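You operate a simulated robot arm through the tools that you are given. There is no shell and no other tool.

You run a simulated robot arm. Do the job below in one go: nothing can be reset, and whatever is moved stays where it is left.

## Task
Lock the pink sheets away in the post drawer, then try the drawer.
Fine: the other sheets and the post label stay where they are. Where these are worked on the way, their far stop is far enough and under half their travel is too little: post drawer.

It is judged by the outcome, as a careful person would: the job done as asked, and still so three seconds after it is handed in. It fails if anything else is knocked over, pushed out of place, dropped, spilled or broken. Flat cloth is picked up by pressing the open fingertips on it (5 to 10 N) and closing them slowly along it; thin cloth reads only 2 to 8 mm in the jaws.

## Robot
A 7-joint arm with a two-finger parallel gripper, fixed in place. Base frame: the origin is at the foot of the arm, x ahead of it, y to its left, z up. Units: m, rad, N and s.
Its first joint turns from -2.601 to 2.601 rad. Payload 3.43 kg.
The tool frame sits at the grasp point between the pads (the TCP): z along the fingers, y along the line on which they close. The tips reach 0.03 m beyond it. The gripper opens to 0.094 m. The fingers are 0.028 m wide and 0.01 m thick; the gripper's body (0.05 by 0.096 m) begins 0.055 m behind the TCP.
Orientation is that of the tool frame in the base frame, as a unit quaternion [w, x, y, z]. With the fingers straight down and closing along the base's y, the tool's x points along the base's -x, its y along +y and its z along -z.

## Interface
- The arm moves only by the tool send_rows. Its arguments are lists of equal length, an entry for each row: "slide": the shift along the base's x, y, z in units of 25 mm (1.0 is 25 mm), a list of three; "delta_rot": the turn, a rotation vector about the base's x, y, z in units of 6 degrees (1.0 is 6 degrees), a list of three; "claw": the closure, from 0 (fully open) to 1 (shut). In form: {"slide": [[x, y, z], ...], "delta_rot": [[rx, ry, rz], ...], "claw": [claw, ...]}. A call has 1 to 20 rows; each row shifts and turns the commanded pose from where the row before left it. A call with a number of a shift or a turn outside -1 to 1 is refused whole. Rows are played at 5 a second. More than 0.05 m and 0.15 rad between two rows, or a gripper value outside its range, and nothing of the call is played. A pose out of reach is approached as far as the arm can. The call stops where the force on the tool passes 40 N (or 10 N more than at its start, if that is more) or the arm is blocked; 0.2 s more then pass. The fingers move at their own pace (about 0.045 m/s each) and stop on an object; they squeeze with about 28 N. The grip force told is the motor's: it shows also when the fingers shut on nothing. Time passes only in rows, and 0.2 s behind the last, so rows that do not move let the fingers close. It gives the time, the measured TCP pose, the force on the tool (base axes), the opening and the grip force at its end, in the units of the frame above (readings bear some noise), with the torque about the TCP (base axes, N m) and any sound that the robot's microphone picked up.
- Cameras (640 x 400 px; columns grow to the right, rows downward): "scene" is fixed at [0.3994, -0.6512, 1.2848]; the picture's right is [1.00, -0.05, 0.00], its down [-0.02, -0.31, -0.95] and it looks along [0.05, 0.95, -0.31] (base axes); focal length 376 px, centre (320, 200). "wrist" rides on the gripper at [0.076, 0.014, -0.103] in the tool frame; the picture's right is [-0.18, 0.98, 0.00], its down [-0.75, -0.14, -0.64] and it looks along [-0.63, -0.12, 0.77] (tool axes); focal length 243 px, centre (320, 200). There is no depth. A picture from a camera that has moved, and an enlarged one, comes with that camera's place and axes in the base frame and with its lens.
- snapshot(camera): a new picture of that camera. It takes no simulated time.
- inspect(camera, box): a new picture of the part [left, top, right, bottom] of that camera's present view, enlarged. It takes no simulated time.
- hand_in(): hands the job in; it is judged then, once.

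Nothing tells you positions but the pictures and the camera data. Unless the task says otherwise, let go and move clear before handing in.

The tools are called after "Emit:" as a command line: name --argument value ..., lists and objects as JSON in quotes. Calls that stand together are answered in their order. send_rows: Moves the arm, as the interface text tells. Its arguments: {"type":"object","properties":{"slide":{"type":"array"},"delta_rot":{"type":"array"},"claw":{"type":"array"}},"required":["slide","delta_rot","claw"]} The other tools are called the same way: snapshot (camera) takes a picture; inspect (camera, box) takes an enlarged picture of a part of a camera's view; hand_in () hands the job in.

At the start:

```text
time_s: 0.0
ee_pos: [0.5696, 0.5581, 0.9832]
ee_rot: [0.002, 0.0, 1.0, 0.0]
ft_force: [-0.2, 0.5, 0.1]
torque: [-0.02, 0.0, 0.0]
gripper_width: 0.0938
gripper_force: 0.2
```

scene: 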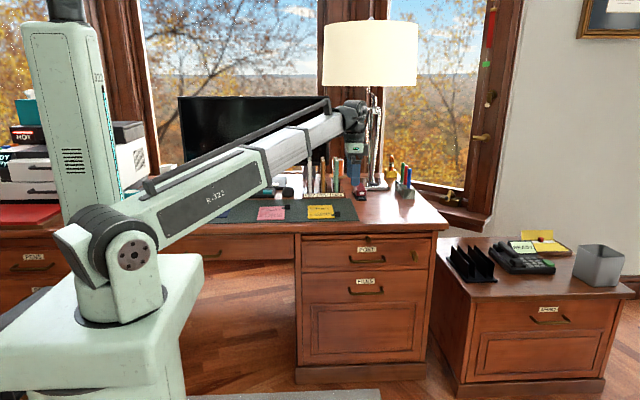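
wrist: 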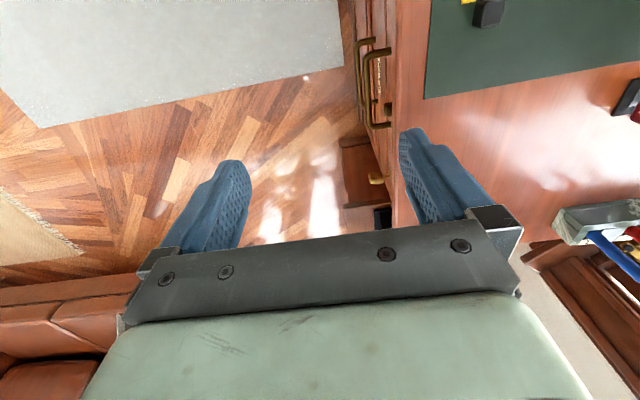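

I see a desk with pink and yellow sheets on a green mat and a drawer stack with labels. I'll look closer at the labels, the sheets and the drawer before moving.

Emit:
inspect --camera "scene" --box '[290, 220, 450, 320]'

Emit:
inspect --camera "scene" --box '[210, 150, 370, 250]'

Emit:
inspect --camera "scene" --box '[440, 220, 640, 345]'

Emit:
inspect --camera "scene" --box '[340, 150, 440, 212]'

Emit:
inspect --camera "scene" --box '[0, 90, 160, 290]'

```text
4.00 times, centred on (370, 270) of scene
camera zoom: at [0.3994, -0.6512, 1.2848], right [1.0, -0.05, 0.0], down [-0.02, -0.31, -0.95], along [0.05, 0.95, -0.31], focal length 1502 px, centre (120, -80)
```

zoom: 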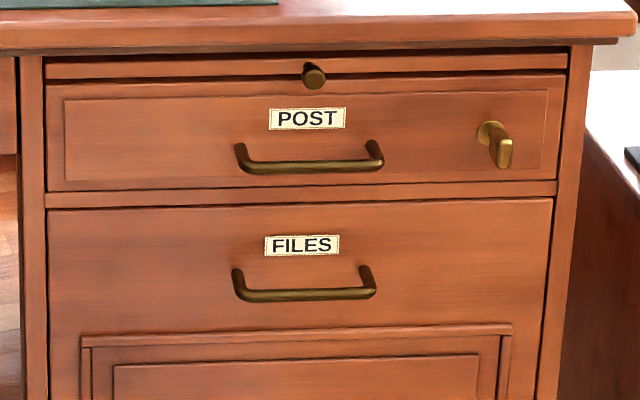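

```text
4.00 times, centred on (290, 200) of scene
camera zoom: at [0.3994, -0.6512, 1.2848], right [1.0, -0.05, 0.0], down [-0.02, -0.31, -0.95], along [0.05, 0.95, -0.31], focal length 1502 px, centre (440, 200)
```

zoom: 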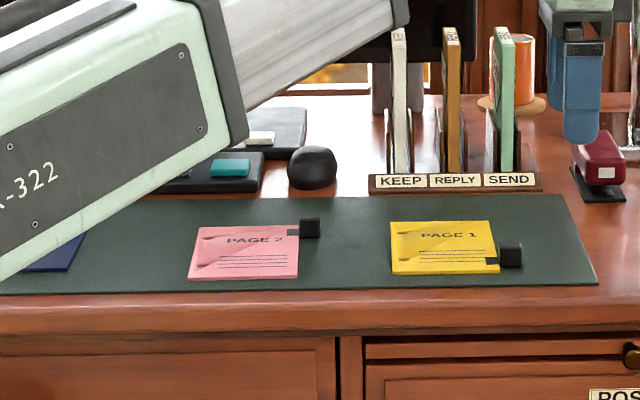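

```text
3.20 times, centred on (540, 282) of scene
camera zoom: at [0.3994, -0.6512, 1.2848], right [1.0, -0.05, 0.0], down [-0.02, -0.31, -0.95], along [0.05, 0.95, -0.31], focal length 1202 px, centre (-384, -64)
```

zoom: 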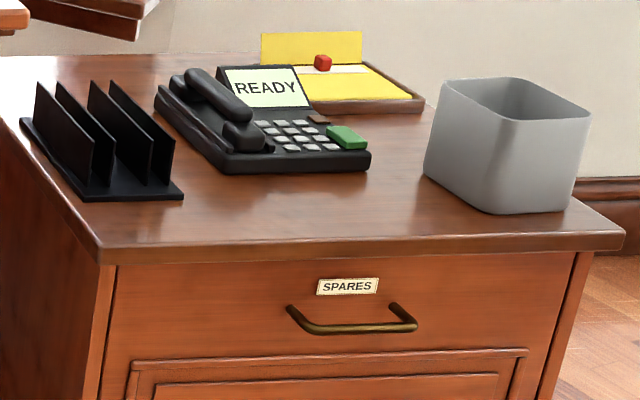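

```text
6.40 times, centred on (390, 181) of scene
camera zoom: at [0.3994, -0.6512, 1.2848], right [1.0, -0.05, 0.0], down [-0.02, -0.31, -0.95], along [0.05, 0.95, -0.31], focal length 2404 px, centre (-128, 322)
```

zoom: 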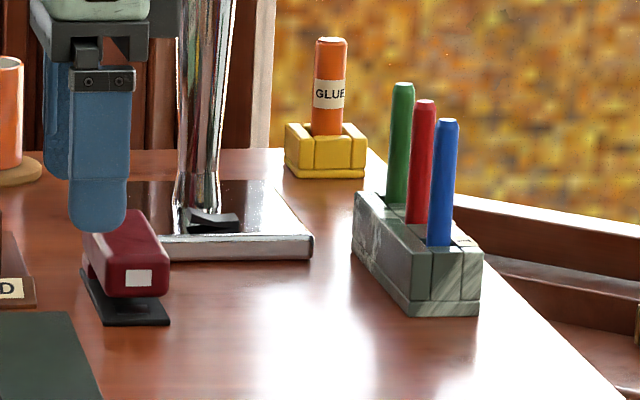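

```text
2.00 times, centred on (80, 190) of scene
camera zoom: at [0.3994, -0.6512, 1.2848], right [1.0, -0.05, 0.0], down [-0.02, -0.31, -0.95], along [0.05, 0.95, -0.31], focal length 751 px, centre (800, 220)
```

zoom: 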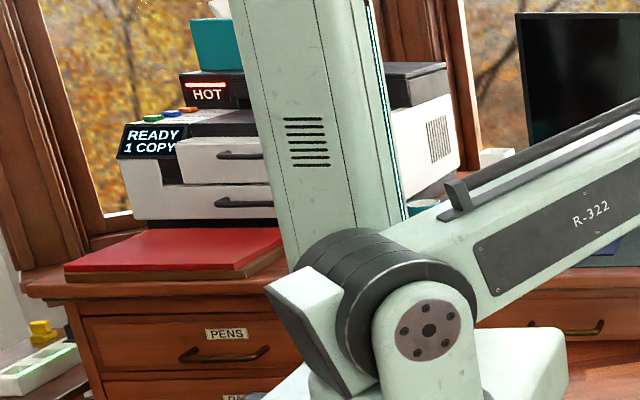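

The pink "PAGE 2" and the yellow "PAGE 1" lie on the mat, each with a black block at a corner, and the POST drawer has a handle and a key-like turn at its right. I'll zoom in on each of these.

Emit:
inspect --camera "scene" --box '[245, 195, 309, 235]'

Emit:
inspect --camera "scene" --box '[295, 195, 359, 235]'

Emit:
inspect --camera "scene" --box '[394, 240, 434, 265]'

Emit:
inspect --camera "scene" --box '[338, 228, 402, 268]'

Emit:
inspect --camera "wrist" --box '[320, 0, 640, 200]'

Emit:
inspect --camera "scene" --box '[470, 0, 510, 110]'

```text
10.00 times, centred on (277, 215) of scene
camera zoom: at [0.3994, -0.6512, 1.2848], right [1.0, -0.05, 0.0], down [-0.02, -0.31, -0.95], along [0.05, 0.95, -0.31], focal length 3756 px, centre (750, 50)
```

zoom: 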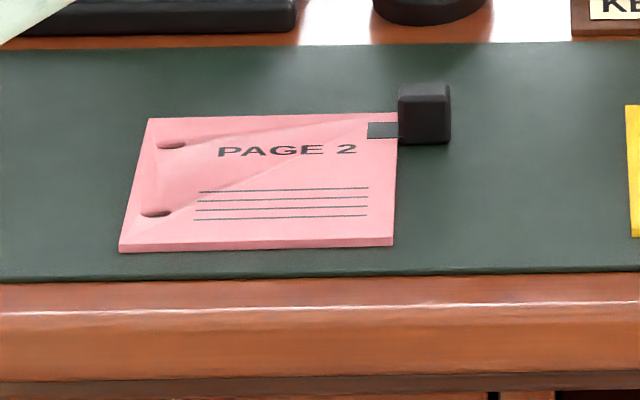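

```text
10.00 times, centred on (327, 215) of scene
camera zoom: at [0.3994, -0.6512, 1.2848], right [1.0, -0.05, 0.0], down [-0.02, -0.31, -0.95], along [0.05, 0.95, -0.31], focal length 3756 px, centre (250, 50)
```

zoom: 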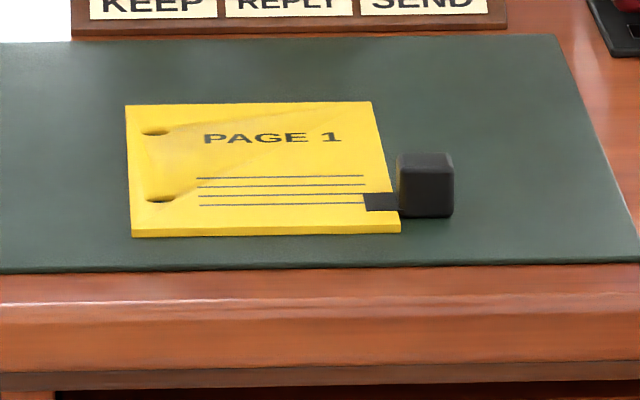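

```text
16.00 times, centred on (414, 252) of scene
camera zoom: at [0.3994, -0.6512, 1.2848], right [1.0, -0.05, 0.0], down [-0.02, -0.31, -0.95], along [0.05, 0.95, -0.31], focal length 6009 px, centre (-1184, -640)
```

zoom: 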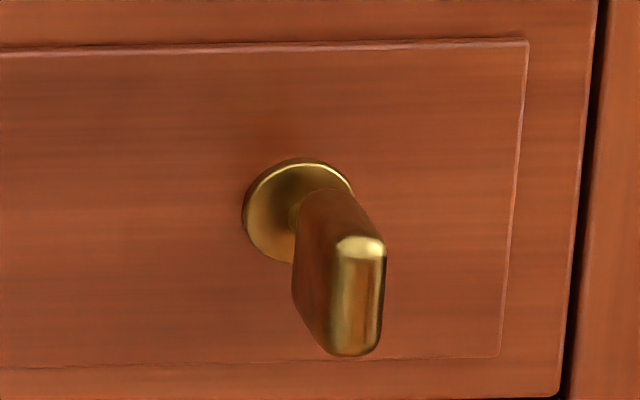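

```text
10.00 times, centred on (370, 248) of scene
camera zoom: at [0.3994, -0.6512, 1.2848], right [1.0, -0.05, 0.0], down [-0.02, -0.31, -0.95], along [0.05, 0.95, -0.31], focal length 3756 px, centre (-180, -280)
```

zoom: 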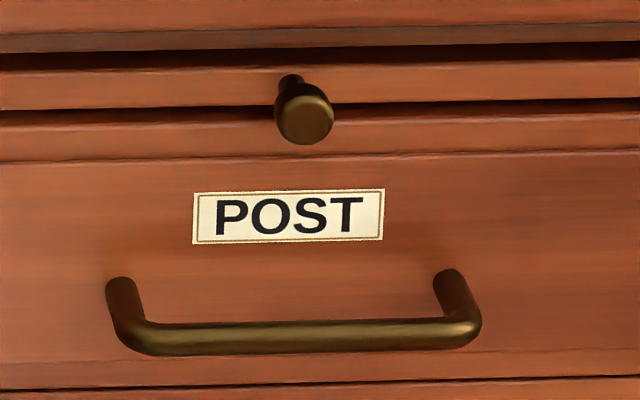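

```text
2.00 times, centred on (480, 100) of wrist
camera zoom: at [0.4956, 0.5727, 1.0851], right [0.18, 0.98, 0.0], down [0.75, -0.14, 0.64], along [0.63, -0.12, -0.77], focal length 485 px, centre (0, 400)
```

zoom: 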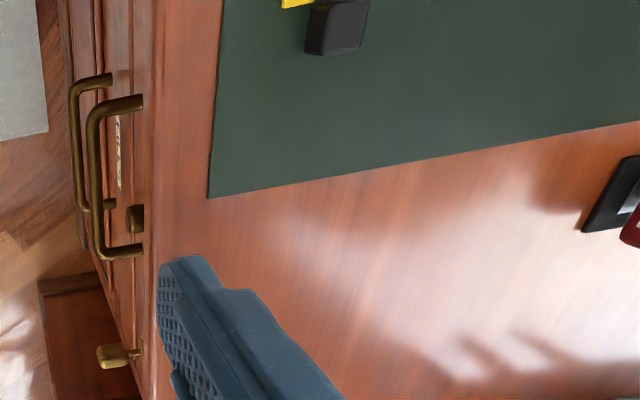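

```text
3.64 times, centred on (490, 55) of scene
camera zoom: at [0.3994, -0.6512, 1.2848], right [1.0, -0.05, 0.0], down [-0.02, -0.31, -0.95], along [0.05, 0.95, -0.31], focal length 1366 px, centre (-298, 727)
```

zoom: 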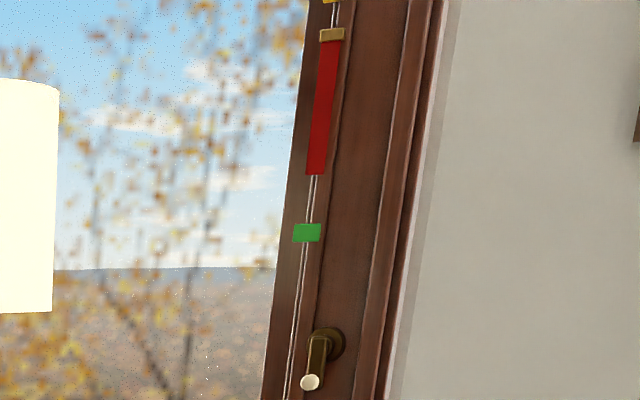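

The POST handle bar is at about x 0.59–0.72, y 0.635, z 0.611. The key is near (0.833, 0.62–0.67, 0.628). The pink sheets lie around (0.28, 0.79) with a clip at about (0.341, 0.842, 0.77). Next I turn the tool to face the drawer front (+y) while backing off.

Emit:
send_rows --slide '[[0.2, -0.5, -0.2], [0.2, -0.5, -0.2], [0.2, -0.5, -0.2], [0.2, -0.5, -0.2], [0.2, -0.5, -0.2], [0.2, -0.5, -0.2], [0.2, -0.5, -0.2], [0.2, -0.5, -0.2], [0.2, -0.5, -0.2], [0.2, -0.5, -0.2], [0.2, -0.5, -0.2], [0.2, -0.5, -0.2], [0.2, -0.5, -0.2], [0.2, -0.5, -0.2], [0.2, -0.5, -0.2]]' --delta_rot '[[1, 0, 0], [1, 0, 0], [1, 0, 0], [1, 0, 0], [1, 0, 0], [1, 0, 0], [1, 0, 0], [1, 0, 0], [1, 0, 0], [1, 0, 0], [1, 0, 0], [1, 0, 0], [1, 0, 0], [1, 0, 0], [1, 0, 0]]' --claw '[0, 0, 0, 0, 0, 0, 0, 0, 0, 0, 0, 0, 0, 0, 0]'

```text
time_s: 3.2
ee_pos: [0.6455, 0.3702, 0.9081]
ee_rot: [0.001, 0.0, 0.705, 0.709]
ft_force: [-0.8, -0.1, 0.1]
torque: [-0.02, -0.01, -0.02]
gripper_width: 0.094
gripper_force: 0.0
```

The tool now points at the drawer front (+y). I'll check both views before descending.

Emit:
snapshot --camera "scene"

Emit:
snapshot --camera "wrist"

```text
taken
```

scene: 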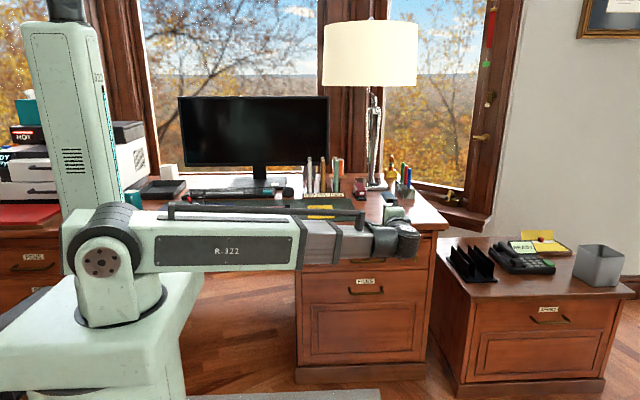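

```text
taken
camera wrist: at [0.571, 0.2686, 0.9208], right [0.18, 0.0, 0.98], down [0.75, -0.64, -0.14], along [0.63, 0.77, -0.12], focal length 243 px, centre (320, 200)
```

wrist: 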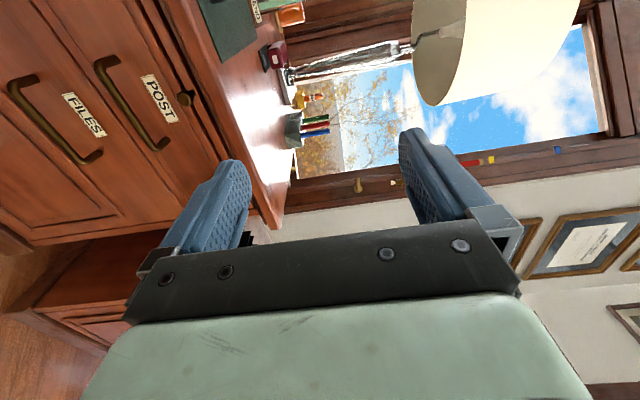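

The tool is clear of the desk. I descend to handle height in front of the drawer.

Emit:
send_rows --slide '[[0.02, 0.2, -0.85], [0.02, 0.2, -0.85], [0.02, 0.2, -0.85], [0.02, 0.2, -0.85], [0.02, 0.2, -0.85], [0.02, 0.2, -0.85], [0.02, 0.2, -0.85], [0.02, 0.2, -0.85], [0.02, 0.2, -0.85], [0.02, 0.2, -0.85], [0.02, 0.2, -0.85], [0.02, 0.2, -0.85], [0.02, 0.2, -0.85], [0.02, 0.2, -0.85]]' --delta_rot '[[0, 0, 0], [0, 0, 0], [0, 0, 0], [0, 0, 0], [0, 0, 0], [0, 0, 0], [0, 0, 0], [0, 0, 0], [0, 0, 0], [0, 0, 0], [0, 0, 0], [0, 0, 0], [0, 0, 0], [0, 0, 0]]' --claw '[0, 0, 0, 0, 0, 0, 0, 0, 0, 0, 0, 0, 0, 0]'

Emit:
snapshot --camera "scene"

Emit:
snapshot --camera "wrist"

```text
time_s: 6.2
ee_pos: [0.6541, 0.4393, 0.6113]
ee_rot: [0.001, 0.0, 0.707, 0.708]
ft_force: [0.8, -0.3, -0.1]
torque: [-0.01, 0.01, 0.02]
gripper_width: 0.094
gripper_force: 0.1
```

```text
taken
```

scene: 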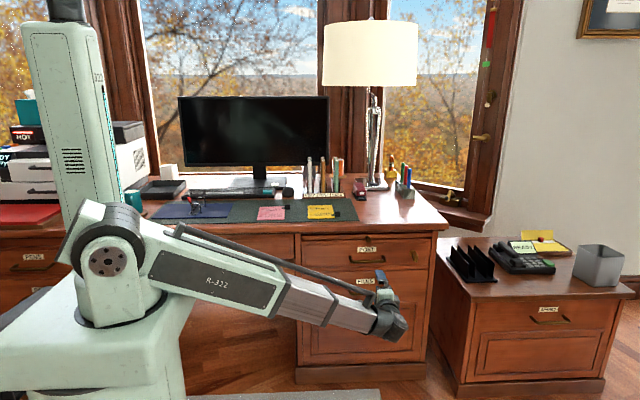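

```text
taken
camera wrist: at [0.5778, 0.3384, 0.6251], right [0.18, 0.0, 0.98], down [0.75, -0.64, -0.14], along [0.63, 0.77, -0.12], focal length 243 px, centre (320, 200)
```

wrist: 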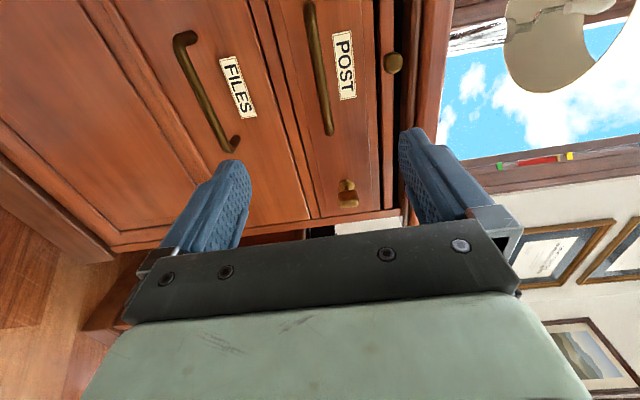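

The handle line agrees with z≈0.611. The mat is fully visible now, so I zoom in to check for other pink sheets and then approach the bar.

Emit:
inspect --camera "scene" --box '[140, 160, 300, 260]'

Emit:
send_rows --slide '[[0, 0.8, 0], [0, 0.8, 0], [0, 0.8, 0], [0, 0.8, 0], [0, 0.8, 0], [0, 0.8, 0], [0, 0.8, 0], [0, 0.8, 0]]' --delta_rot '[[0, 0, 0], [0, 0, 0], [0, 0, 0], [0, 0, 0], [0, 0, 0], [0, 0, 0], [0, 0, 0], [0, 0, 0]]' --claw '[0, 0, 0, 0, 0, 0, 0, 0]'

Emit:
snapshot --camera "wrist"

Emit:
inspect --camera "scene" --box '[300, 220, 460, 320]'

```text
4.00 times, centred on (220, 210) of scene
camera zoom: at [0.3994, -0.6512, 1.2848], right [1.0, -0.05, 0.0], down [-0.02, -0.31, -0.95], along [0.05, 0.95, -0.31], focal length 1502 px, centre (720, 160)
```

zoom: 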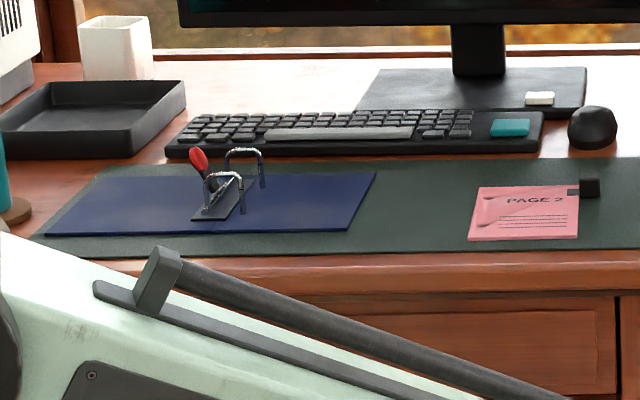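

```text
time_s: 8.0
ee_pos: [0.6535, 0.5984, 0.611]
ee_rot: [0.0, 0.001, 0.707, 0.707]
ft_force: [1.0, -0.2, 0.3]
torque: [0.01, -0.03, -0.01]
gripper_width: 0.0941
gripper_force: 0.0
```

```text
taken
camera wrist: at [0.5777, 0.4977, 0.6242], right [0.18, 0.0, 0.98], down [0.75, -0.64, -0.14], along [0.63, 0.77, -0.12], focal length 243 px, centre (320, 200)
```

wrist: 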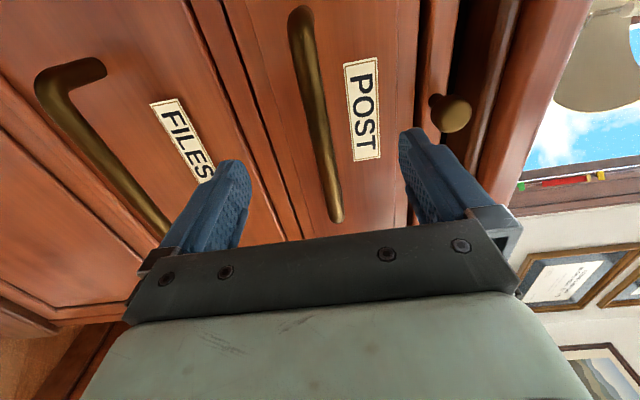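

```text
4.00 times, centred on (380, 270) of scene
camera zoom: at [0.3994, -0.6512, 1.2848], right [1.0, -0.05, 0.0], down [-0.02, -0.31, -0.95], along [0.05, 0.95, -0.31], focal length 1502 px, centre (80, -80)
```

zoom: 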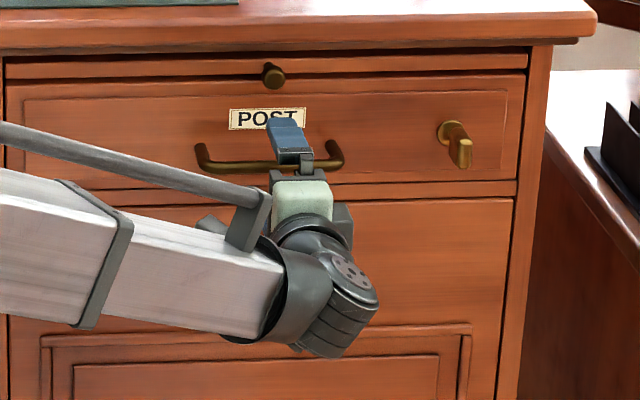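

The bar is centred between the fingers and the knob above is clear. I advance 3 cm and close on the bar.

Emit:
send_rows --slide '[[0, 0.4, 0.02], [0, 0.4, 0.02], [0, 0.4, 0.02], [0, 0, 0], [0, 0, 0], [0, 0, 0], [0, 0, 0], [0, 0, 0], [0, 0, 0]]' --delta_rot '[[0, 0, 0], [0, 0, 0], [0, 0, 0], [0, 0, 0], [0, 0, 0], [0, 0, 0], [0, 0, 0], [0, 0, 0], [0, 0, 0]]' --claw '[0, 0, 0, 0.4, 0.7, 1, 1, 1, 1]'

Emit:
snapshot --camera "wrist"

```text
time_s: 10.0
ee_pos: [0.6535, 0.6298, 0.614]
ee_rot: [0.001, 0.0, 0.707, 0.707]
ft_force: [1.5, 1.8, 6.7]
torque: [0.02, 0.02, 0.05]
gripper_width: 0.0169
gripper_force: 40.9
```

```text
taken
camera wrist: at [0.5771, 0.5281, 0.6269], right [0.18, 0.0, 0.98], down [0.75, -0.64, -0.14], along [0.63, 0.77, -0.12], focal length 243 px, centre (320, 200)
```

wrist: 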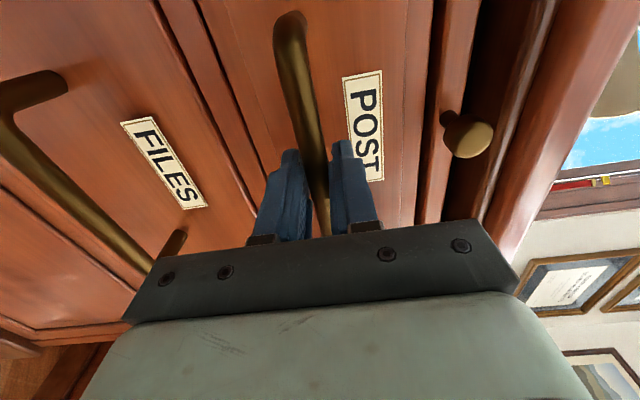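

The bar is gripped (opening 17 mm). I raise slightly to relieve the vertical load and pull gently to feel whether the drawer is free.

Emit:
send_rows --slide '[[0, 0, 0.06], [0, -0.2, 0], [0, -0.2, 0], [0, -0.3, 0], [0, -0.4, 0], [0, -0.4, 0]]' --delta_rot '[[0, 0, 0], [0, 0, 0], [0, 0, 0], [0, 0, 0], [0, 0, 0], [0, 0, 0]]' --claw '[1, 1, 1, 1, 1, 1]'

Emit:
inspect --camera "scene" --box '[290, 220, 450, 320]'

```text
time_s: 10.9
ee_pos: [0.6531, 0.623, 0.6129]
ee_rot: [0.0, -0.002, 0.708, 0.706]
ft_force: [-0.1, 9.1, -3.1]
torque: [0.01, 0.13, -0.44]
gripper_width: 0.0125
gripper_force: 45.4
stopped in row 4: the force on the tool passed its limit at 46 N (the readings are from after the stop); the commanded pose is now the measured one
```

```text
4.00 times, centred on (370, 270) of scene
camera zoom: at [0.3994, -0.6512, 1.2848], right [1.0, -0.05, 0.0], down [-0.02, -0.31, -0.95], along [0.05, 0.95, -0.31], focal length 1502 px, centre (120, -80)
```

zoom: 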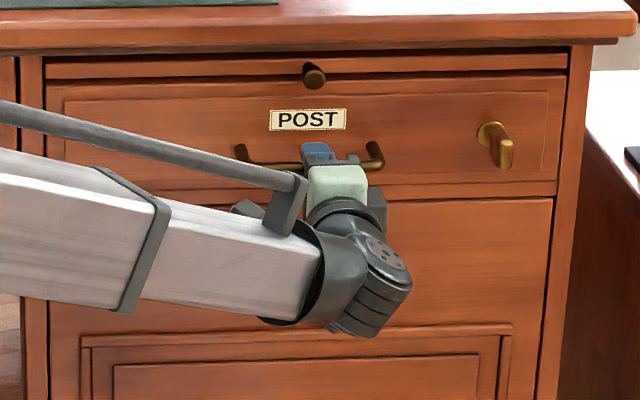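

The pull stopped at 46 N with the drawer face not visibly moved, so it seems to be locked. I'll do one slower, softer pull to confirm before going to the key.

Emit:
send_rows --slide '[[0, 0, 0], [0, -0.1, 0], [0, -0.1, 0], [0, 0, 0], [0, -0.1, 0], [0, 0, 0]]' --delta_rot '[[0, 0, 0], [0, 0, 0], [0, 0, 0], [0, 0, 0], [0, 0, 0], [0, 0, 0]]' --claw '[1, 1, 1, 1, 1, 1]'

Emit:
snapshot --camera "wrist"

```text
time_s: 11.6
ee_pos: [0.6518, 0.6222, 0.6136]
ee_rot: [-0.001, -0.002, 0.707, 0.707]
ft_force: [-0.4, 8.7, -2.2]
torque: [-0.03, 0.15, -0.47]
gripper_width: 0.0128
gripper_force: 44.7
stopped in row 3: the force on the tool passed its limit at 45 N (the readings are from after the stop); the commanded pose is now the measured one
```

```text
taken
camera wrist: at [0.5777, 0.5205, 0.6271], right [0.18, 0.0, 0.98], down [0.76, -0.64, -0.14], along [0.63, 0.77, -0.12], focal length 243 px, centre (320, 200)
```

wrist: 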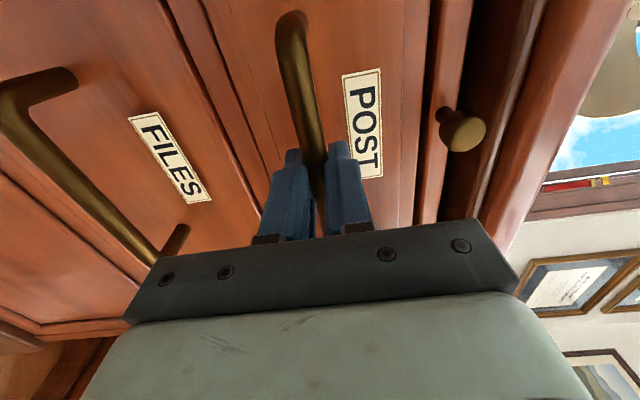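

The drawer is firmly locked: 5 mm of commanded pull reaches 45 N with no motion. I release the handle, back off, and roll the tool 90° so the fingers close sideways for the key.

Emit:
send_rows --slide '[[0, 0, 0], [0, 0, 0], [0, 0, 0], [0, 0, 0], [0, 0, 0], [0, -0.8, 0], [0, -0.8, 0], [0, -0.8, 0], [0, -0.8, 0], [0, -0.8, 0]]' --delta_rot '[[0, 0, 0], [0, 0, 0], [0, 0, 0], [0, 0, 0], [0, 0, 0], [0, 0, 0], [0, 0, 0], [0, 0, 0], [0, 0, 0], [0, 0, 0]]' --claw '[0, 0, 0, 0, 0, 0, 0, 0, 0, 0]'

Emit:
send_rows --slide '[[0.4, 0, 0.04], [0.4, 0, 0.04], [0.4, 0, 0.04], [0.4, 0, 0.04], [0.4, 0, 0.04], [0.5, 0, 0.04], [0.5, 0, 0.04], [0.5, 0, 0.04], [0.5, 0, 0.04], [0.5, 0, 0.04], [0.5, 0, 0.04], [0.5, 0, 0.04], [0.5, 0, 0.04], [0.5, 0, 0.04], [0.5, 0, 0.04]]' --delta_rot '[[0, 1, 0], [0, 1, 0], [0, 1, 0], [0, 1, 0], [0, 1, 0], [0, 1, 0], [0, 1, 0], [0, 1, 0], [0, 1, 0], [0, 1, 0], [0, 1, 0], [0, 1, 0], [0, 1, 0], [0, 1, 0], [0, 1, 0]]' --claw '[0, 0, 0, 0, 0, 0, 0, 0, 0, 0, 0, 0, 0, 0, 0]'

Emit:
snapshot --camera "wrist"

Emit:
snapshot --camera "scene"

```text
time_s: 13.8
ee_pos: [0.6519, 0.5209, 0.6149]
ee_rot: [0.0, -0.001, 0.707, 0.707]
ft_force: [-0.2, 0.4, 0.2]
torque: [-0.01, 0.01, -0.01]
gripper_width: 0.0941
gripper_force: 0.0
```

```text
time_s: 17.0
ee_pos: [0.828, 0.5226, 0.6305]
ee_rot: [-0.5, 0.5, 0.499, 0.501]
ft_force: [-0.1, 0.0, 0.4]
torque: [-0.01, 0.02, 0.0]
gripper_width: 0.0941
gripper_force: 0.2
```

```text
taken
camera wrist: at [0.843, 0.4205, 0.7051], right [0.98, 0.0, -0.18], down [-0.14, -0.64, -0.76], along [-0.12, 0.77, -0.63], focal length 243 px, centre (320, 200)
```

wrist: 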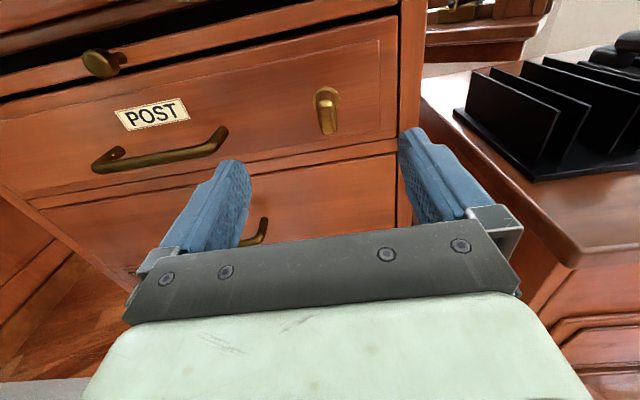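

```text
taken
```

scene: 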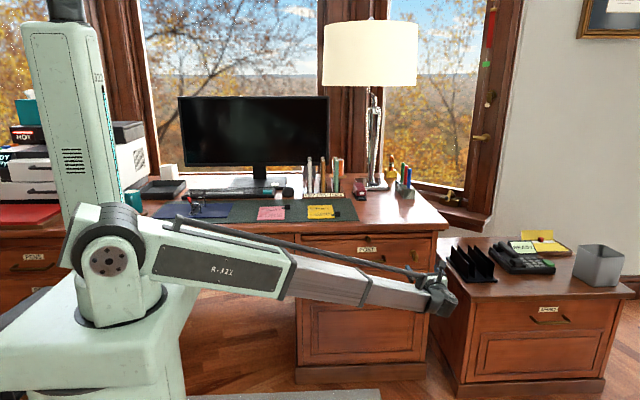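

The arm reaches in front of the key. I'll zoom in to locate its axis precisely.

Emit:
inspect --camera "wrist" --box '[280, 70, 376, 150]'

Emit:
inspect --camera "scene" --box '[390, 235, 454, 285]'

```text
5.00 times, centred on (328, 110) of wrist
camera zoom: at [0.843, 0.4205, 0.7051], right [0.98, 0.0, -0.18], down [-0.14, -0.64, -0.76], along [-0.12, 0.77, -0.63], focal length 1213 px, centre (280, 650)
```

zoom: 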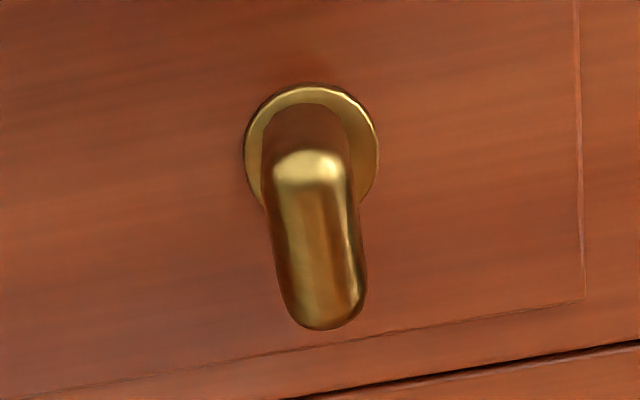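

```text
8.00 times, centred on (422, 260) of scene
camera zoom: at [0.3994, -0.6512, 1.2848], right [1.0, -0.05, 0.0], down [-0.02, -0.31, -0.95], along [0.05, 0.95, -0.31], focal length 3004 px, centre (-496, -280)
```

zoom: 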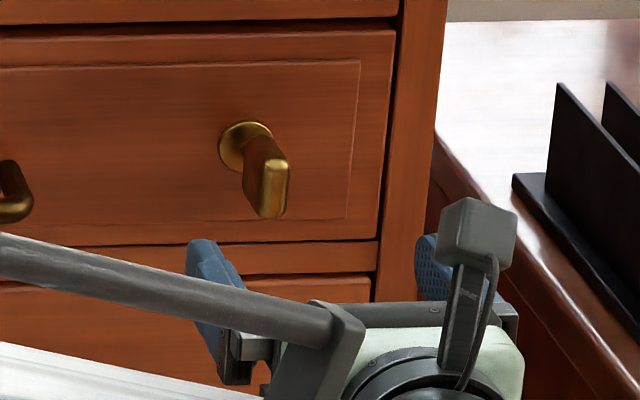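

The key axis is at about x 0.834, z 0.628, with its end at y 0.619. I move forward over it and close the fingers on its flat sides.

Emit:
send_rows --slide '[[0.1, 0.7, -0.02], [0.1, 0.7, -0.02], [0.08, 0.7, 0], [0, 0.7, 0], [0, 0.7, 0], [0, 0.7, 0]]' --delta_rot '[[0, 0, 0], [0, 0, 0], [0, 0, 0], [0, 0, 0], [0, 0, 0], [0, 0, 0]]' --claw '[0, 0, 0, 0, 0, 0]'

Emit:
snapshot --camera "wrist"

```text
time_s: 18.4
ee_pos: [0.8344, 0.6253, 0.6289]
ee_rot: [-0.5, 0.499, 0.5, 0.501]
ft_force: [-0.6, 0.1, 0.2]
torque: [-0.01, 0.04, 0.02]
gripper_width: 0.094
gripper_force: 0.0
```

```text
taken
camera wrist: at [0.8494, 0.523, 0.7037], right [0.98, 0.0, -0.18], down [-0.14, -0.64, -0.76], along [-0.12, 0.77, -0.63], focal length 243 px, centre (320, 200)
```

wrist: 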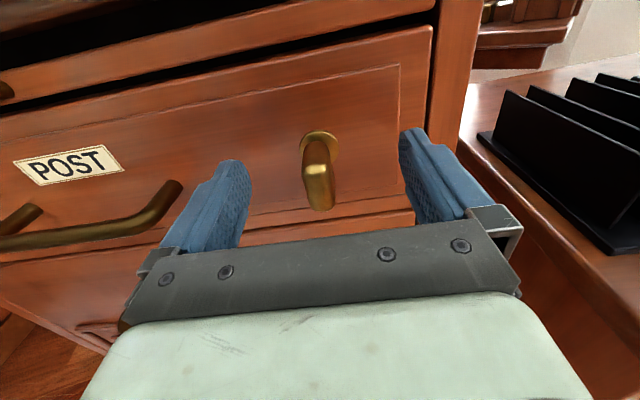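

The key is centred between the fingers. I close slowly.

Emit:
send_rows --slide '[[0, 0, 0], [0, 0, 0], [0, 0, 0], [0, 0, 0], [0, 0, 0], [0, 0, 0], [0, 0, 0], [0, 0, 0]]' --delta_rot '[[0, 0, 0], [0, 0, 0], [0, 0, 0], [0, 0, 0], [0, 0, 0], [0, 0, 0], [0, 0, 0], [0, 0, 0]]' --claw '[0.3, 0.5, 0.7, 0.8, 0.9, 1, 1, 1]'

Emit:
snapshot --camera "wrist"

```text
time_s: 20.2
ee_pos: [0.834, 0.6249, 0.6292]
ee_rot: [-0.5, 0.499, 0.5, 0.501]
ft_force: [-10.2, -1.2, -2.5]
torque: [0.19, 0.09, -0.01]
gripper_width: 0.0203
gripper_force: 44.6
```

```text
taken
camera wrist: at [0.8485, 0.5232, 0.7038], right [0.98, 0.0, -0.18], down [-0.14, -0.64, -0.76], along [-0.12, 0.77, -0.63], focal length 243 px, centre (320, 200)
```

wrist: 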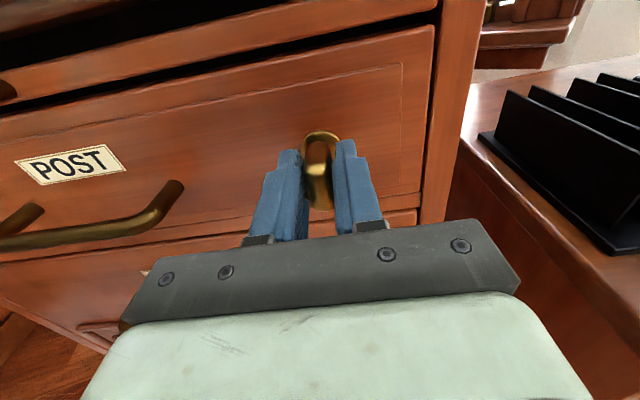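

The key is held. I shift 1 mm left to relieve the side load and test a small clockwise turn (about +y), reading the torque.

Emit:
send_rows --slide '[[-0.04, 0, 0], [0, 0, 0], [0, 0, 0]]' --delta_rot '[[0, 0, 0], [0, 0.5, 0], [0, 0.5, 0]]' --claw '[1, 1, 1]'

```text
time_s: 21.0
ee_pos: [0.8342, 0.6257, 0.6283]
ee_rot: [-0.526, 0.526, 0.472, 0.474]
ft_force: [-11.0, -13.4, -4.8]
torque: [0.25, 0.02, 0.01]
gripper_width: 0.0203
gripper_force: 45.0
```

The turn met almost no torque. I'll look at whether the key moved with the fingers.

Emit:
inspect --camera "wrist" --box '[240, 100, 400, 240]'

Emit:
inspect --camera "scene" --box '[390, 235, 454, 285]'

```text
2.86 times, centred on (320, 170) of wrist
camera zoom: at [0.8566, 0.5236, 0.7019], right [0.96, 0.0, -0.29], down [-0.22, -0.64, -0.74], along [-0.18, 0.77, -0.61], focal length 693 px, centre (320, 286)
```

zoom: 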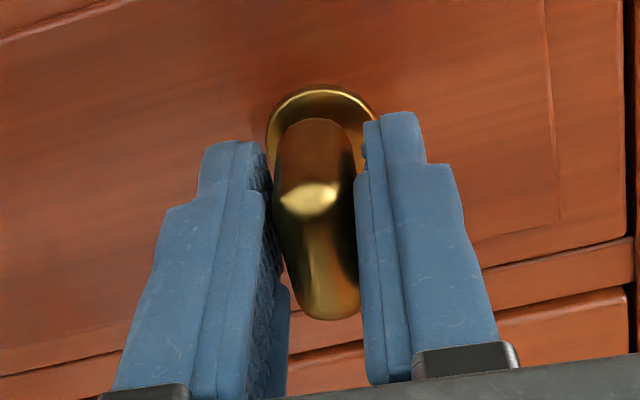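

```text
8.00 times, centred on (422, 260) of scene
camera zoom: at [0.3994, -0.6512, 1.2848], right [1.0, -0.05, 0.0], down [-0.02, -0.31, -0.95], along [0.05, 0.95, -0.31], focal length 3004 px, centre (-496, -280)
```

zoom: 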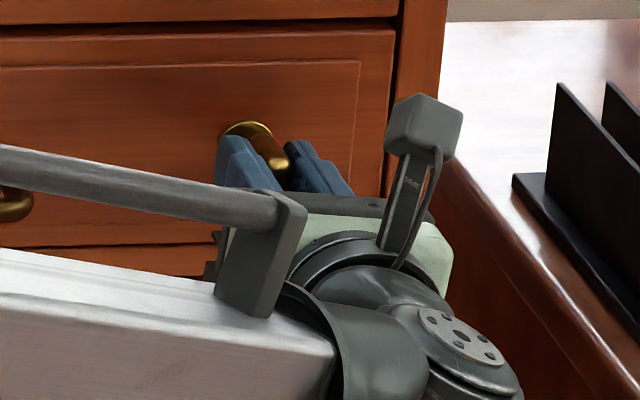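

It's unclear whether the key turned with the jaws. I turn a further 6° in small steps and watch torque and width.

Emit:
send_rows --slide '[[0, 0, 0], [0, 0, 0], [0, 0, 0]]' --delta_rot '[[0, 0.5, 0], [0, 0.5, 0], [0, 0, 0]]' --claw '[1, 1, 1]'

Emit:
inspect --camera "wrist" --box '[240, 100, 400, 240]'

```text
time_s: 21.8
ee_pos: [0.8338, 0.6259, 0.6284]
ee_rot: [0.55, -0.55, -0.444, -0.445]
ft_force: [-11.3, -30.4, -8.6]
torque: [0.18, 0.02, -0.06]
gripper_width: 0.0204
gripper_force: 44.8
```

```text
2.86 times, centred on (320, 170) of wrist
camera zoom: at [0.8645, 0.5236, 0.6992], right [0.92, 0.0, -0.38], down [-0.3, -0.64, -0.71], along [-0.24, 0.77, -0.59], focal length 693 px, centre (320, 286)
```

zoom: 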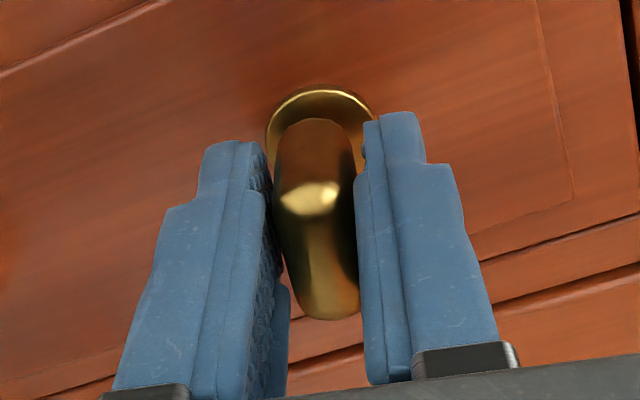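

The key rotates with the jaws, and the side loads are just from slight misalignment. I relax those and continue clockwise.

Emit:
send_rows --slide '[[-0.04, -0.08, -0.03], [0, 0, 0], [0, 0, 0], [0, 0, 0]]' --delta_rot '[[0, 0, 0], [0, 0, 0], [0, 0.5, 0], [0, 0.5, 0]]' --claw '[1, 1, 1, 1]'

```text
time_s: 22.8
ee_pos: [0.8334, 0.6264, 0.6285]
ee_rot: [0.572, -0.571, -0.415, -0.418]
ft_force: [8.5, -6.3, 7.4]
torque: [-1.23, -0.02, 0.42]
gripper_width: 0.0205
gripper_force: 45.3
```

The key turns freely at 18°. I continue clockwise with minor re-centring.

Emit:
send_rows --slide '[[0.02, -0.02, 0.015], [0, 0, 0], [0, 0, 0], [0, 0, 0], [0, 0, 0]]' --delta_rot '[[0, 0.5, 0], [0, 0.7, 0], [0, 0.7, 0], [0, 0.7, 0], [0, 0.7, 0]]' --claw '[1, 1, 1, 1, 1]'

Emit:
inspect --camera "wrist" --box '[240, 100, 400, 240]'

```text
time_s: 24.0
ee_pos: [0.8338, 0.6245, 0.6271]
ee_rot: [-0.634, 0.635, 0.309, 0.314]
ft_force: [33.3, 7.8, 6.2]
torque: [0.26, -0.11, 0.08]
gripper_width: 0.0203
gripper_force: 44.8
```

```text
2.86 times, centred on (320, 170) of wrist
camera zoom: at [0.8936, 0.5219, 0.6784], right [0.66, 0.0, -0.75], down [-0.58, -0.64, -0.51], along [-0.48, 0.77, -0.42], focal length 693 px, centre (320, 286)
```

zoom: 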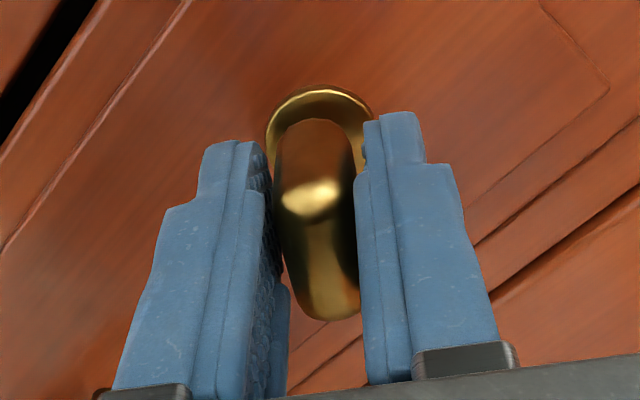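

The key follows at about 37°. A side load of 33 N has built up in x, so I shift +1.5 mm and then turn further in short steps.

Emit:
send_rows --slide '[[0.06, 0, 0.01], [0, 0, 0], [0, 0, 0], [0, 0, 0]]' --delta_rot '[[0, 0, 0], [0, 0.6, 0], [0, 0.6, 0], [0, 0.6, 0]]' --claw '[1, 1, 1, 1]'

```text
time_s: 25.0
ee_pos: [0.8362, 0.6243, 0.6279]
ee_rot: [-0.661, 0.662, 0.249, 0.251]
ft_force: [27.6, 0.5, 1.5]
torque: [0.4, -0.07, -0.3]
gripper_width: 0.0205
gripper_force: 44.9
```

Emit:
send_rows --slide '[[0.05, 0, 0], [0, 0, 0], [0, 0, 0], [0, 0, 0]]' --delta_rot '[[0, 0, 0], [0, 0.6, 0], [0, 0.6, 0], [0, 0.6, 0]]' --claw '[1, 1, 1, 1]'

Emit:
inspect --camera "wrist" --box '[240, 100, 400, 240]'

Emit:
inspect --camera "scene" --box '[370, 220, 466, 295]'

```text
time_s: 26.0
ee_pos: [0.8367, 0.6242, 0.6261]
ee_rot: [-0.681, 0.683, 0.186, 0.188]
ft_force: [14.7, 2.4, -6.5]
torque: [0.46, -0.02, -0.87]
gripper_width: 0.0204
gripper_force: 44.5
```

```text
2.86 times, centred on (320, 170) of wrist
camera zoom: at [0.9096, 0.5225, 0.6528], right [0.34, 0.0, -0.94], down [-0.72, -0.64, -0.26], along [-0.6, 0.77, -0.22], focal length 693 px, centre (320, 286)
```

zoom: 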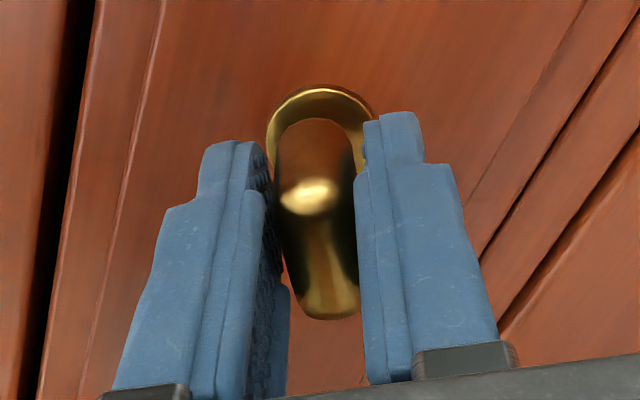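

```text
5.33 times, centred on (418, 258) of scene
camera zoom: at [0.3994, -0.6512, 1.2848], right [1.0, -0.05, 0.0], down [-0.02, -0.31, -0.95], along [0.05, 0.95, -0.31], focal length 2003 px, centre (-203, -107)
```

zoom: 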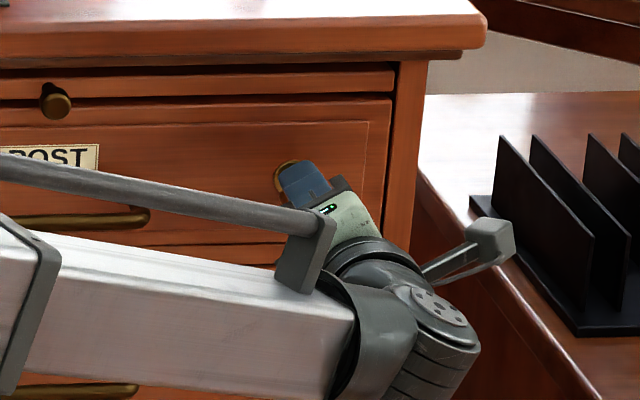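

About 59° turned and still free. I continue toward 90°.

Emit:
send_rows --slide '[[0.02, 0, 0], [0, 0, 0], [0, 0, 0], [0, 0, 0]]' --delta_rot '[[0, 0.7, 0], [0, 0.7, 0], [0, 0.7, 0], [0, 0.7, 0]]' --claw '[1, 1, 1, 1]'

```text
time_s: 27.0
ee_pos: [0.8368, 0.625, 0.6257]
ee_rot: [-0.701, 0.703, 0.085, 0.085]
ft_force: [8.8, -2.9, -22.0]
torque: [-0.04, -0.09, 0.28]
gripper_width: 0.0205
gripper_force: 45.2
```

Emit:
send_rows --slide '[[0, 0, -0.05], [0, 0, 0], [0, 0, 0], [0, 0, 0]]' --delta_rot '[[0, 0, 0], [0, 0.6, 0], [0, 0.6, 0], [0, 0.6, 0]]' --claw '[1, 1, 1, 1]'

Emit:
inspect --camera "wrist" --box '[240, 100, 400, 240]'

```text
time_s: 28.0
ee_pos: [0.8359, 0.625, 0.6268]
ee_rot: [-0.706, 0.708, 0.018, 0.019]
ft_force: [8.1, -0.4, -23.9]
torque: [-0.02, -0.08, 1.18]
gripper_width: 0.0203
gripper_force: 44.9
```

```text
2.86 times, centred on (320, 170) of wrist
camera zoom: at [0.9142, 0.5232, 0.6145], right [-0.13, 0.0, -0.99], down [-0.76, -0.64, 0.1], along [-0.63, 0.77, 0.08], focal length 693 px, centre (320, 286)
```

zoom: 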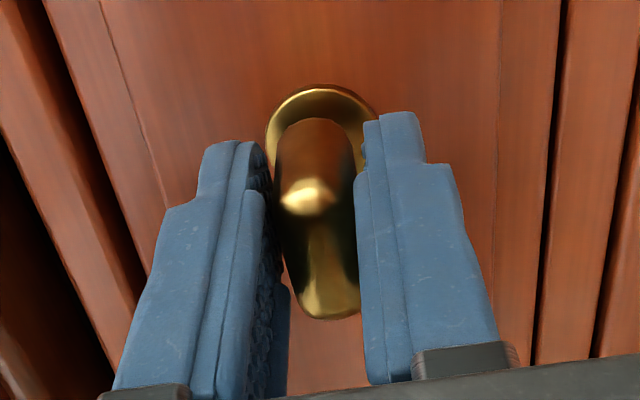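

About 87° and still no stop or sound. I ease a little further to feel for the stop.

Emit:
send_rows --slide '[[0, 0, -0.04], [0, 0, 0], [0, 0, 0], [0, 0, 0]]' --delta_rot '[[0, 0.3, 0], [0, 0.3, 0], [0, 0.3, 0], [0, 0, 0]]' --claw '[1, 1, 1, 1]'

```text
time_s: 29.0
ee_pos: [0.8356, 0.6241, 0.6256]
ee_rot: [-0.706, 0.708, -0.016, -0.013]
ft_force: [5.0, 3.7, -16.1]
torque: [-0.06, -1.28, -0.08]
gripper_width: 0.0212
gripper_force: 45.1
```

The stop is felt at about 90° (torque −1.3 N·m). I back off 2°, release the key, retreat, and look.

Emit:
send_rows --slide '[[0, 0, 0], [0, 0, 0], [0, 0, 0], [0, 0, 0], [0, 0, 0], [0, 0, 0], [0, -0.7, 0], [0, -0.8, 0], [0, -0.8, 0], [0, -0.8, 0]]' --delta_rot '[[0, -0.3, 0], [0, 0, 0], [0, 0, 0], [0, 0, 0], [0, 0, 0], [0, 0, 0], [0, 0, 0], [0, 0, 0], [0, 0, 0], [0, 0, 0]]' --claw '[1, 0.5, 0, 0, 0, 0, 0, 0, 0, 0]'

Emit:
snapshot --camera "wrist"

Emit:
inspect --camera "scene" --box '[370, 220, 466, 295]'

```text
time_s: 31.2
ee_pos: [0.8357, 0.5469, 0.6267]
ee_rot: [-0.707, 0.707, -0.004, -0.003]
ft_force: [0.2, -0.6, 1.1]
torque: [0.0, -0.01, 0.01]
gripper_width: 0.0939
gripper_force: 0.0
```

```text
taken
camera wrist: at [0.9135, 0.444, 0.6108], right [-0.19, 0.0, -0.98], down [-0.75, -0.64, 0.15], along [-0.63, 0.77, 0.12], focal length 243 px, centre (320, 200)
```

wrist: 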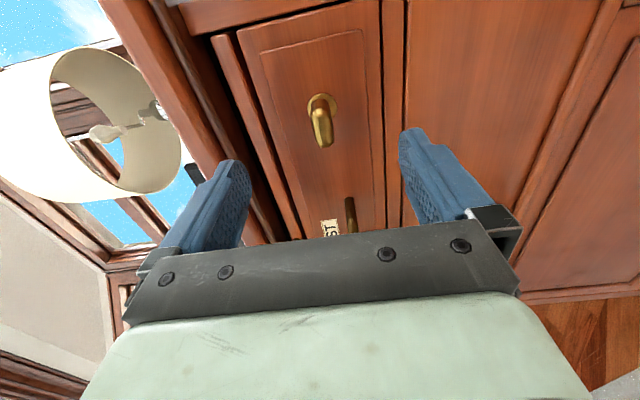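

```text
5.33 times, centred on (418, 258) of scene
camera zoom: at [0.3994, -0.6512, 1.2848], right [1.0, -0.05, 0.0], down [-0.02, -0.31, -0.95], along [0.05, 0.95, -0.31], focal length 2003 px, centre (-203, -107)
```

zoom: 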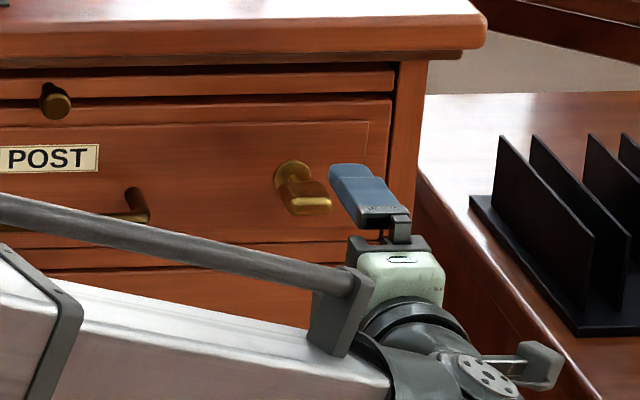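

The key is now horizontal. I move back to the handle and try the drawer.

Emit:
send_rows --slide '[[-0.8, 0, -0.05], [-0.8, 0, -0.05], [-0.8, 0, -0.05], [-0.8, 0, -0.05], [-0.8, 0, -0.05], [-0.8, 0, -0.05], [-0.8, 0, -0.05], [-0.8, 0, -0.05], [-0.9, 0, -0.05], [0, 0, 0]]' --delta_rot '[[0, 0, 0], [0, 0, 0], [0, 0, 0], [0, 0, 0], [0, 0, 0], [0, 0, 0], [0, 0, 0], [0, 0, 0], [0, 0, 0], [0, 0, 0]]' --claw '[0, 0, 0, 0, 0, 0, 0, 0, 0, 0]'

Emit:
snapshot --camera "wrist"

```text
time_s: 33.4
ee_pos: [0.6536, 0.5456, 0.6157]
ee_rot: [0.707, -0.707, 0.004, 0.002]
ft_force: [0.2, 1.1, -0.2]
torque: [0.0, 0.03, 0.0]
gripper_width: 0.0937
gripper_force: 0.2
```

```text
taken
camera wrist: at [0.73, 0.4448, 0.5992], right [-0.19, 0.0, -0.98], down [-0.75, -0.64, 0.15], along [-0.63, 0.77, 0.12], focal length 243 px, centre (320, 200)
```

wrist: 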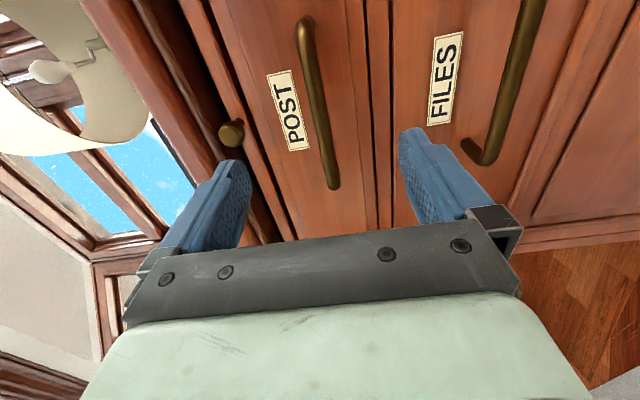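

The bar is between the fingers again. I advance and grip it.

Emit:
send_rows --slide '[[0, 0.8, 0], [0, 0.8, 0], [0, 0.7, 0], [0, 0.6, 0], [0, 0.4, 0], [0, 0, 0], [0, 0, 0], [0, 0, 0], [0, 0, 0], [0, 0, 0], [0, 0, 0]]' --delta_rot '[[0, 0, 0], [0, 0, 0], [0, 0, 0], [0, 0, 0], [0, 0, 0], [0, 0, 0], [0, 0, 0], [0, 0, 0], [0, 0, 0], [0, 0, 0], [0, 0, 0]]' --claw '[0, 0, 0, 0, 0, 0.4, 0.7, 1, 1, 1, 1]'

Emit:
send_rows --slide '[[0, -0.1, 0], [0, -0.1, 0], [0, -0.1, 0], [0, -0.2, 0], [0, -0.2, 0]]' --delta_rot '[[0, 0, 0], [0, 0, 0], [0, 0, 0], [0, 0, 0], [0, 0, 0]]' --claw '[1, 1, 1, 1, 1]'

Emit:
snapshot --camera "wrist"

```text
time_s: 35.8
ee_pos: [0.6556, 0.6315, 0.6133]
ee_rot: [-0.705, 0.709, -0.003, -0.003]
ft_force: [-2.5, -1.7, -12.7]
torque: [-0.05, -0.63, -0.17]
gripper_width: 0.0176
gripper_force: 40.5
```

```text
time_s: 37.0
ee_pos: [0.6547, 0.6119, 0.6128]
ee_rot: [-0.706, 0.708, -0.006, -0.001]
ft_force: [18.4, 3.1, -14.1]
torque: [-0.09, -0.74, 0.57]
gripper_width: 0.0174
gripper_force: 45.1
```

```text
taken
camera wrist: at [0.7317, 0.5095, 0.598], right [-0.19, 0.0, -0.98], down [-0.76, -0.64, 0.15], along [-0.63, 0.77, 0.12], focal length 243 px, centre (320, 200)
```

wrist: 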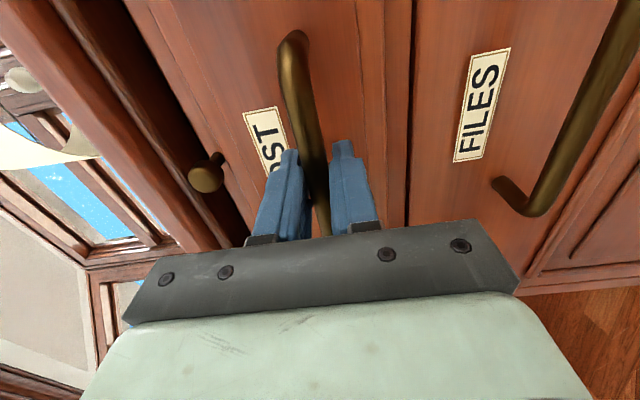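

The drawer moves with only about 3 N of pull, so it is unlocked. I keep pulling gently toward its far stop.

Emit:
send_rows --slide '[[0.04, -0.3, -0.03], [0, -0.5, 0], [0, -0.5, 0], [0, -0.5, 0], [0, -0.5, 0], [0, -0.5, 0], [0, -0.5, 0], [0, -0.5, 0]]' --delta_rot '[[0, 0, 0], [0, 0, 0], [0, 0, 0], [0, 0, 0], [0, 0, 0], [0, 0, 0], [0, 0, 0], [0, 0, 0]]' --claw '[1, 1, 1, 1, 1, 1, 1, 1]'

Emit:
snapshot --camera "scene"

```text
time_s: 38.8
ee_pos: [0.6545, 0.5183, 0.6146]
ee_rot: [-0.706, 0.708, -0.003, -0.002]
ft_force: [-0.5, 2.9, -25.2]
torque: [-0.08, -0.71, -0.54]
gripper_width: 0.0173
gripper_force: 45.0
```

```text
taken
```

scene: 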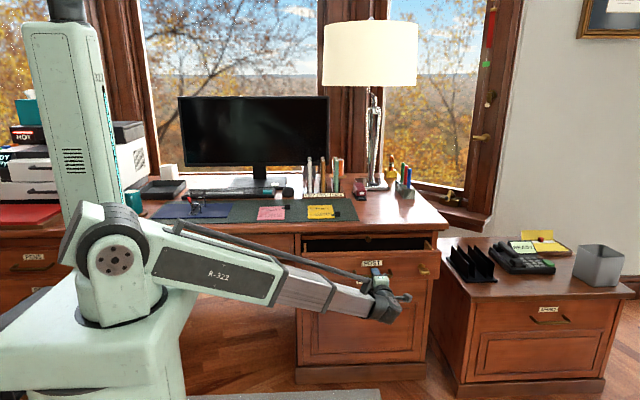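

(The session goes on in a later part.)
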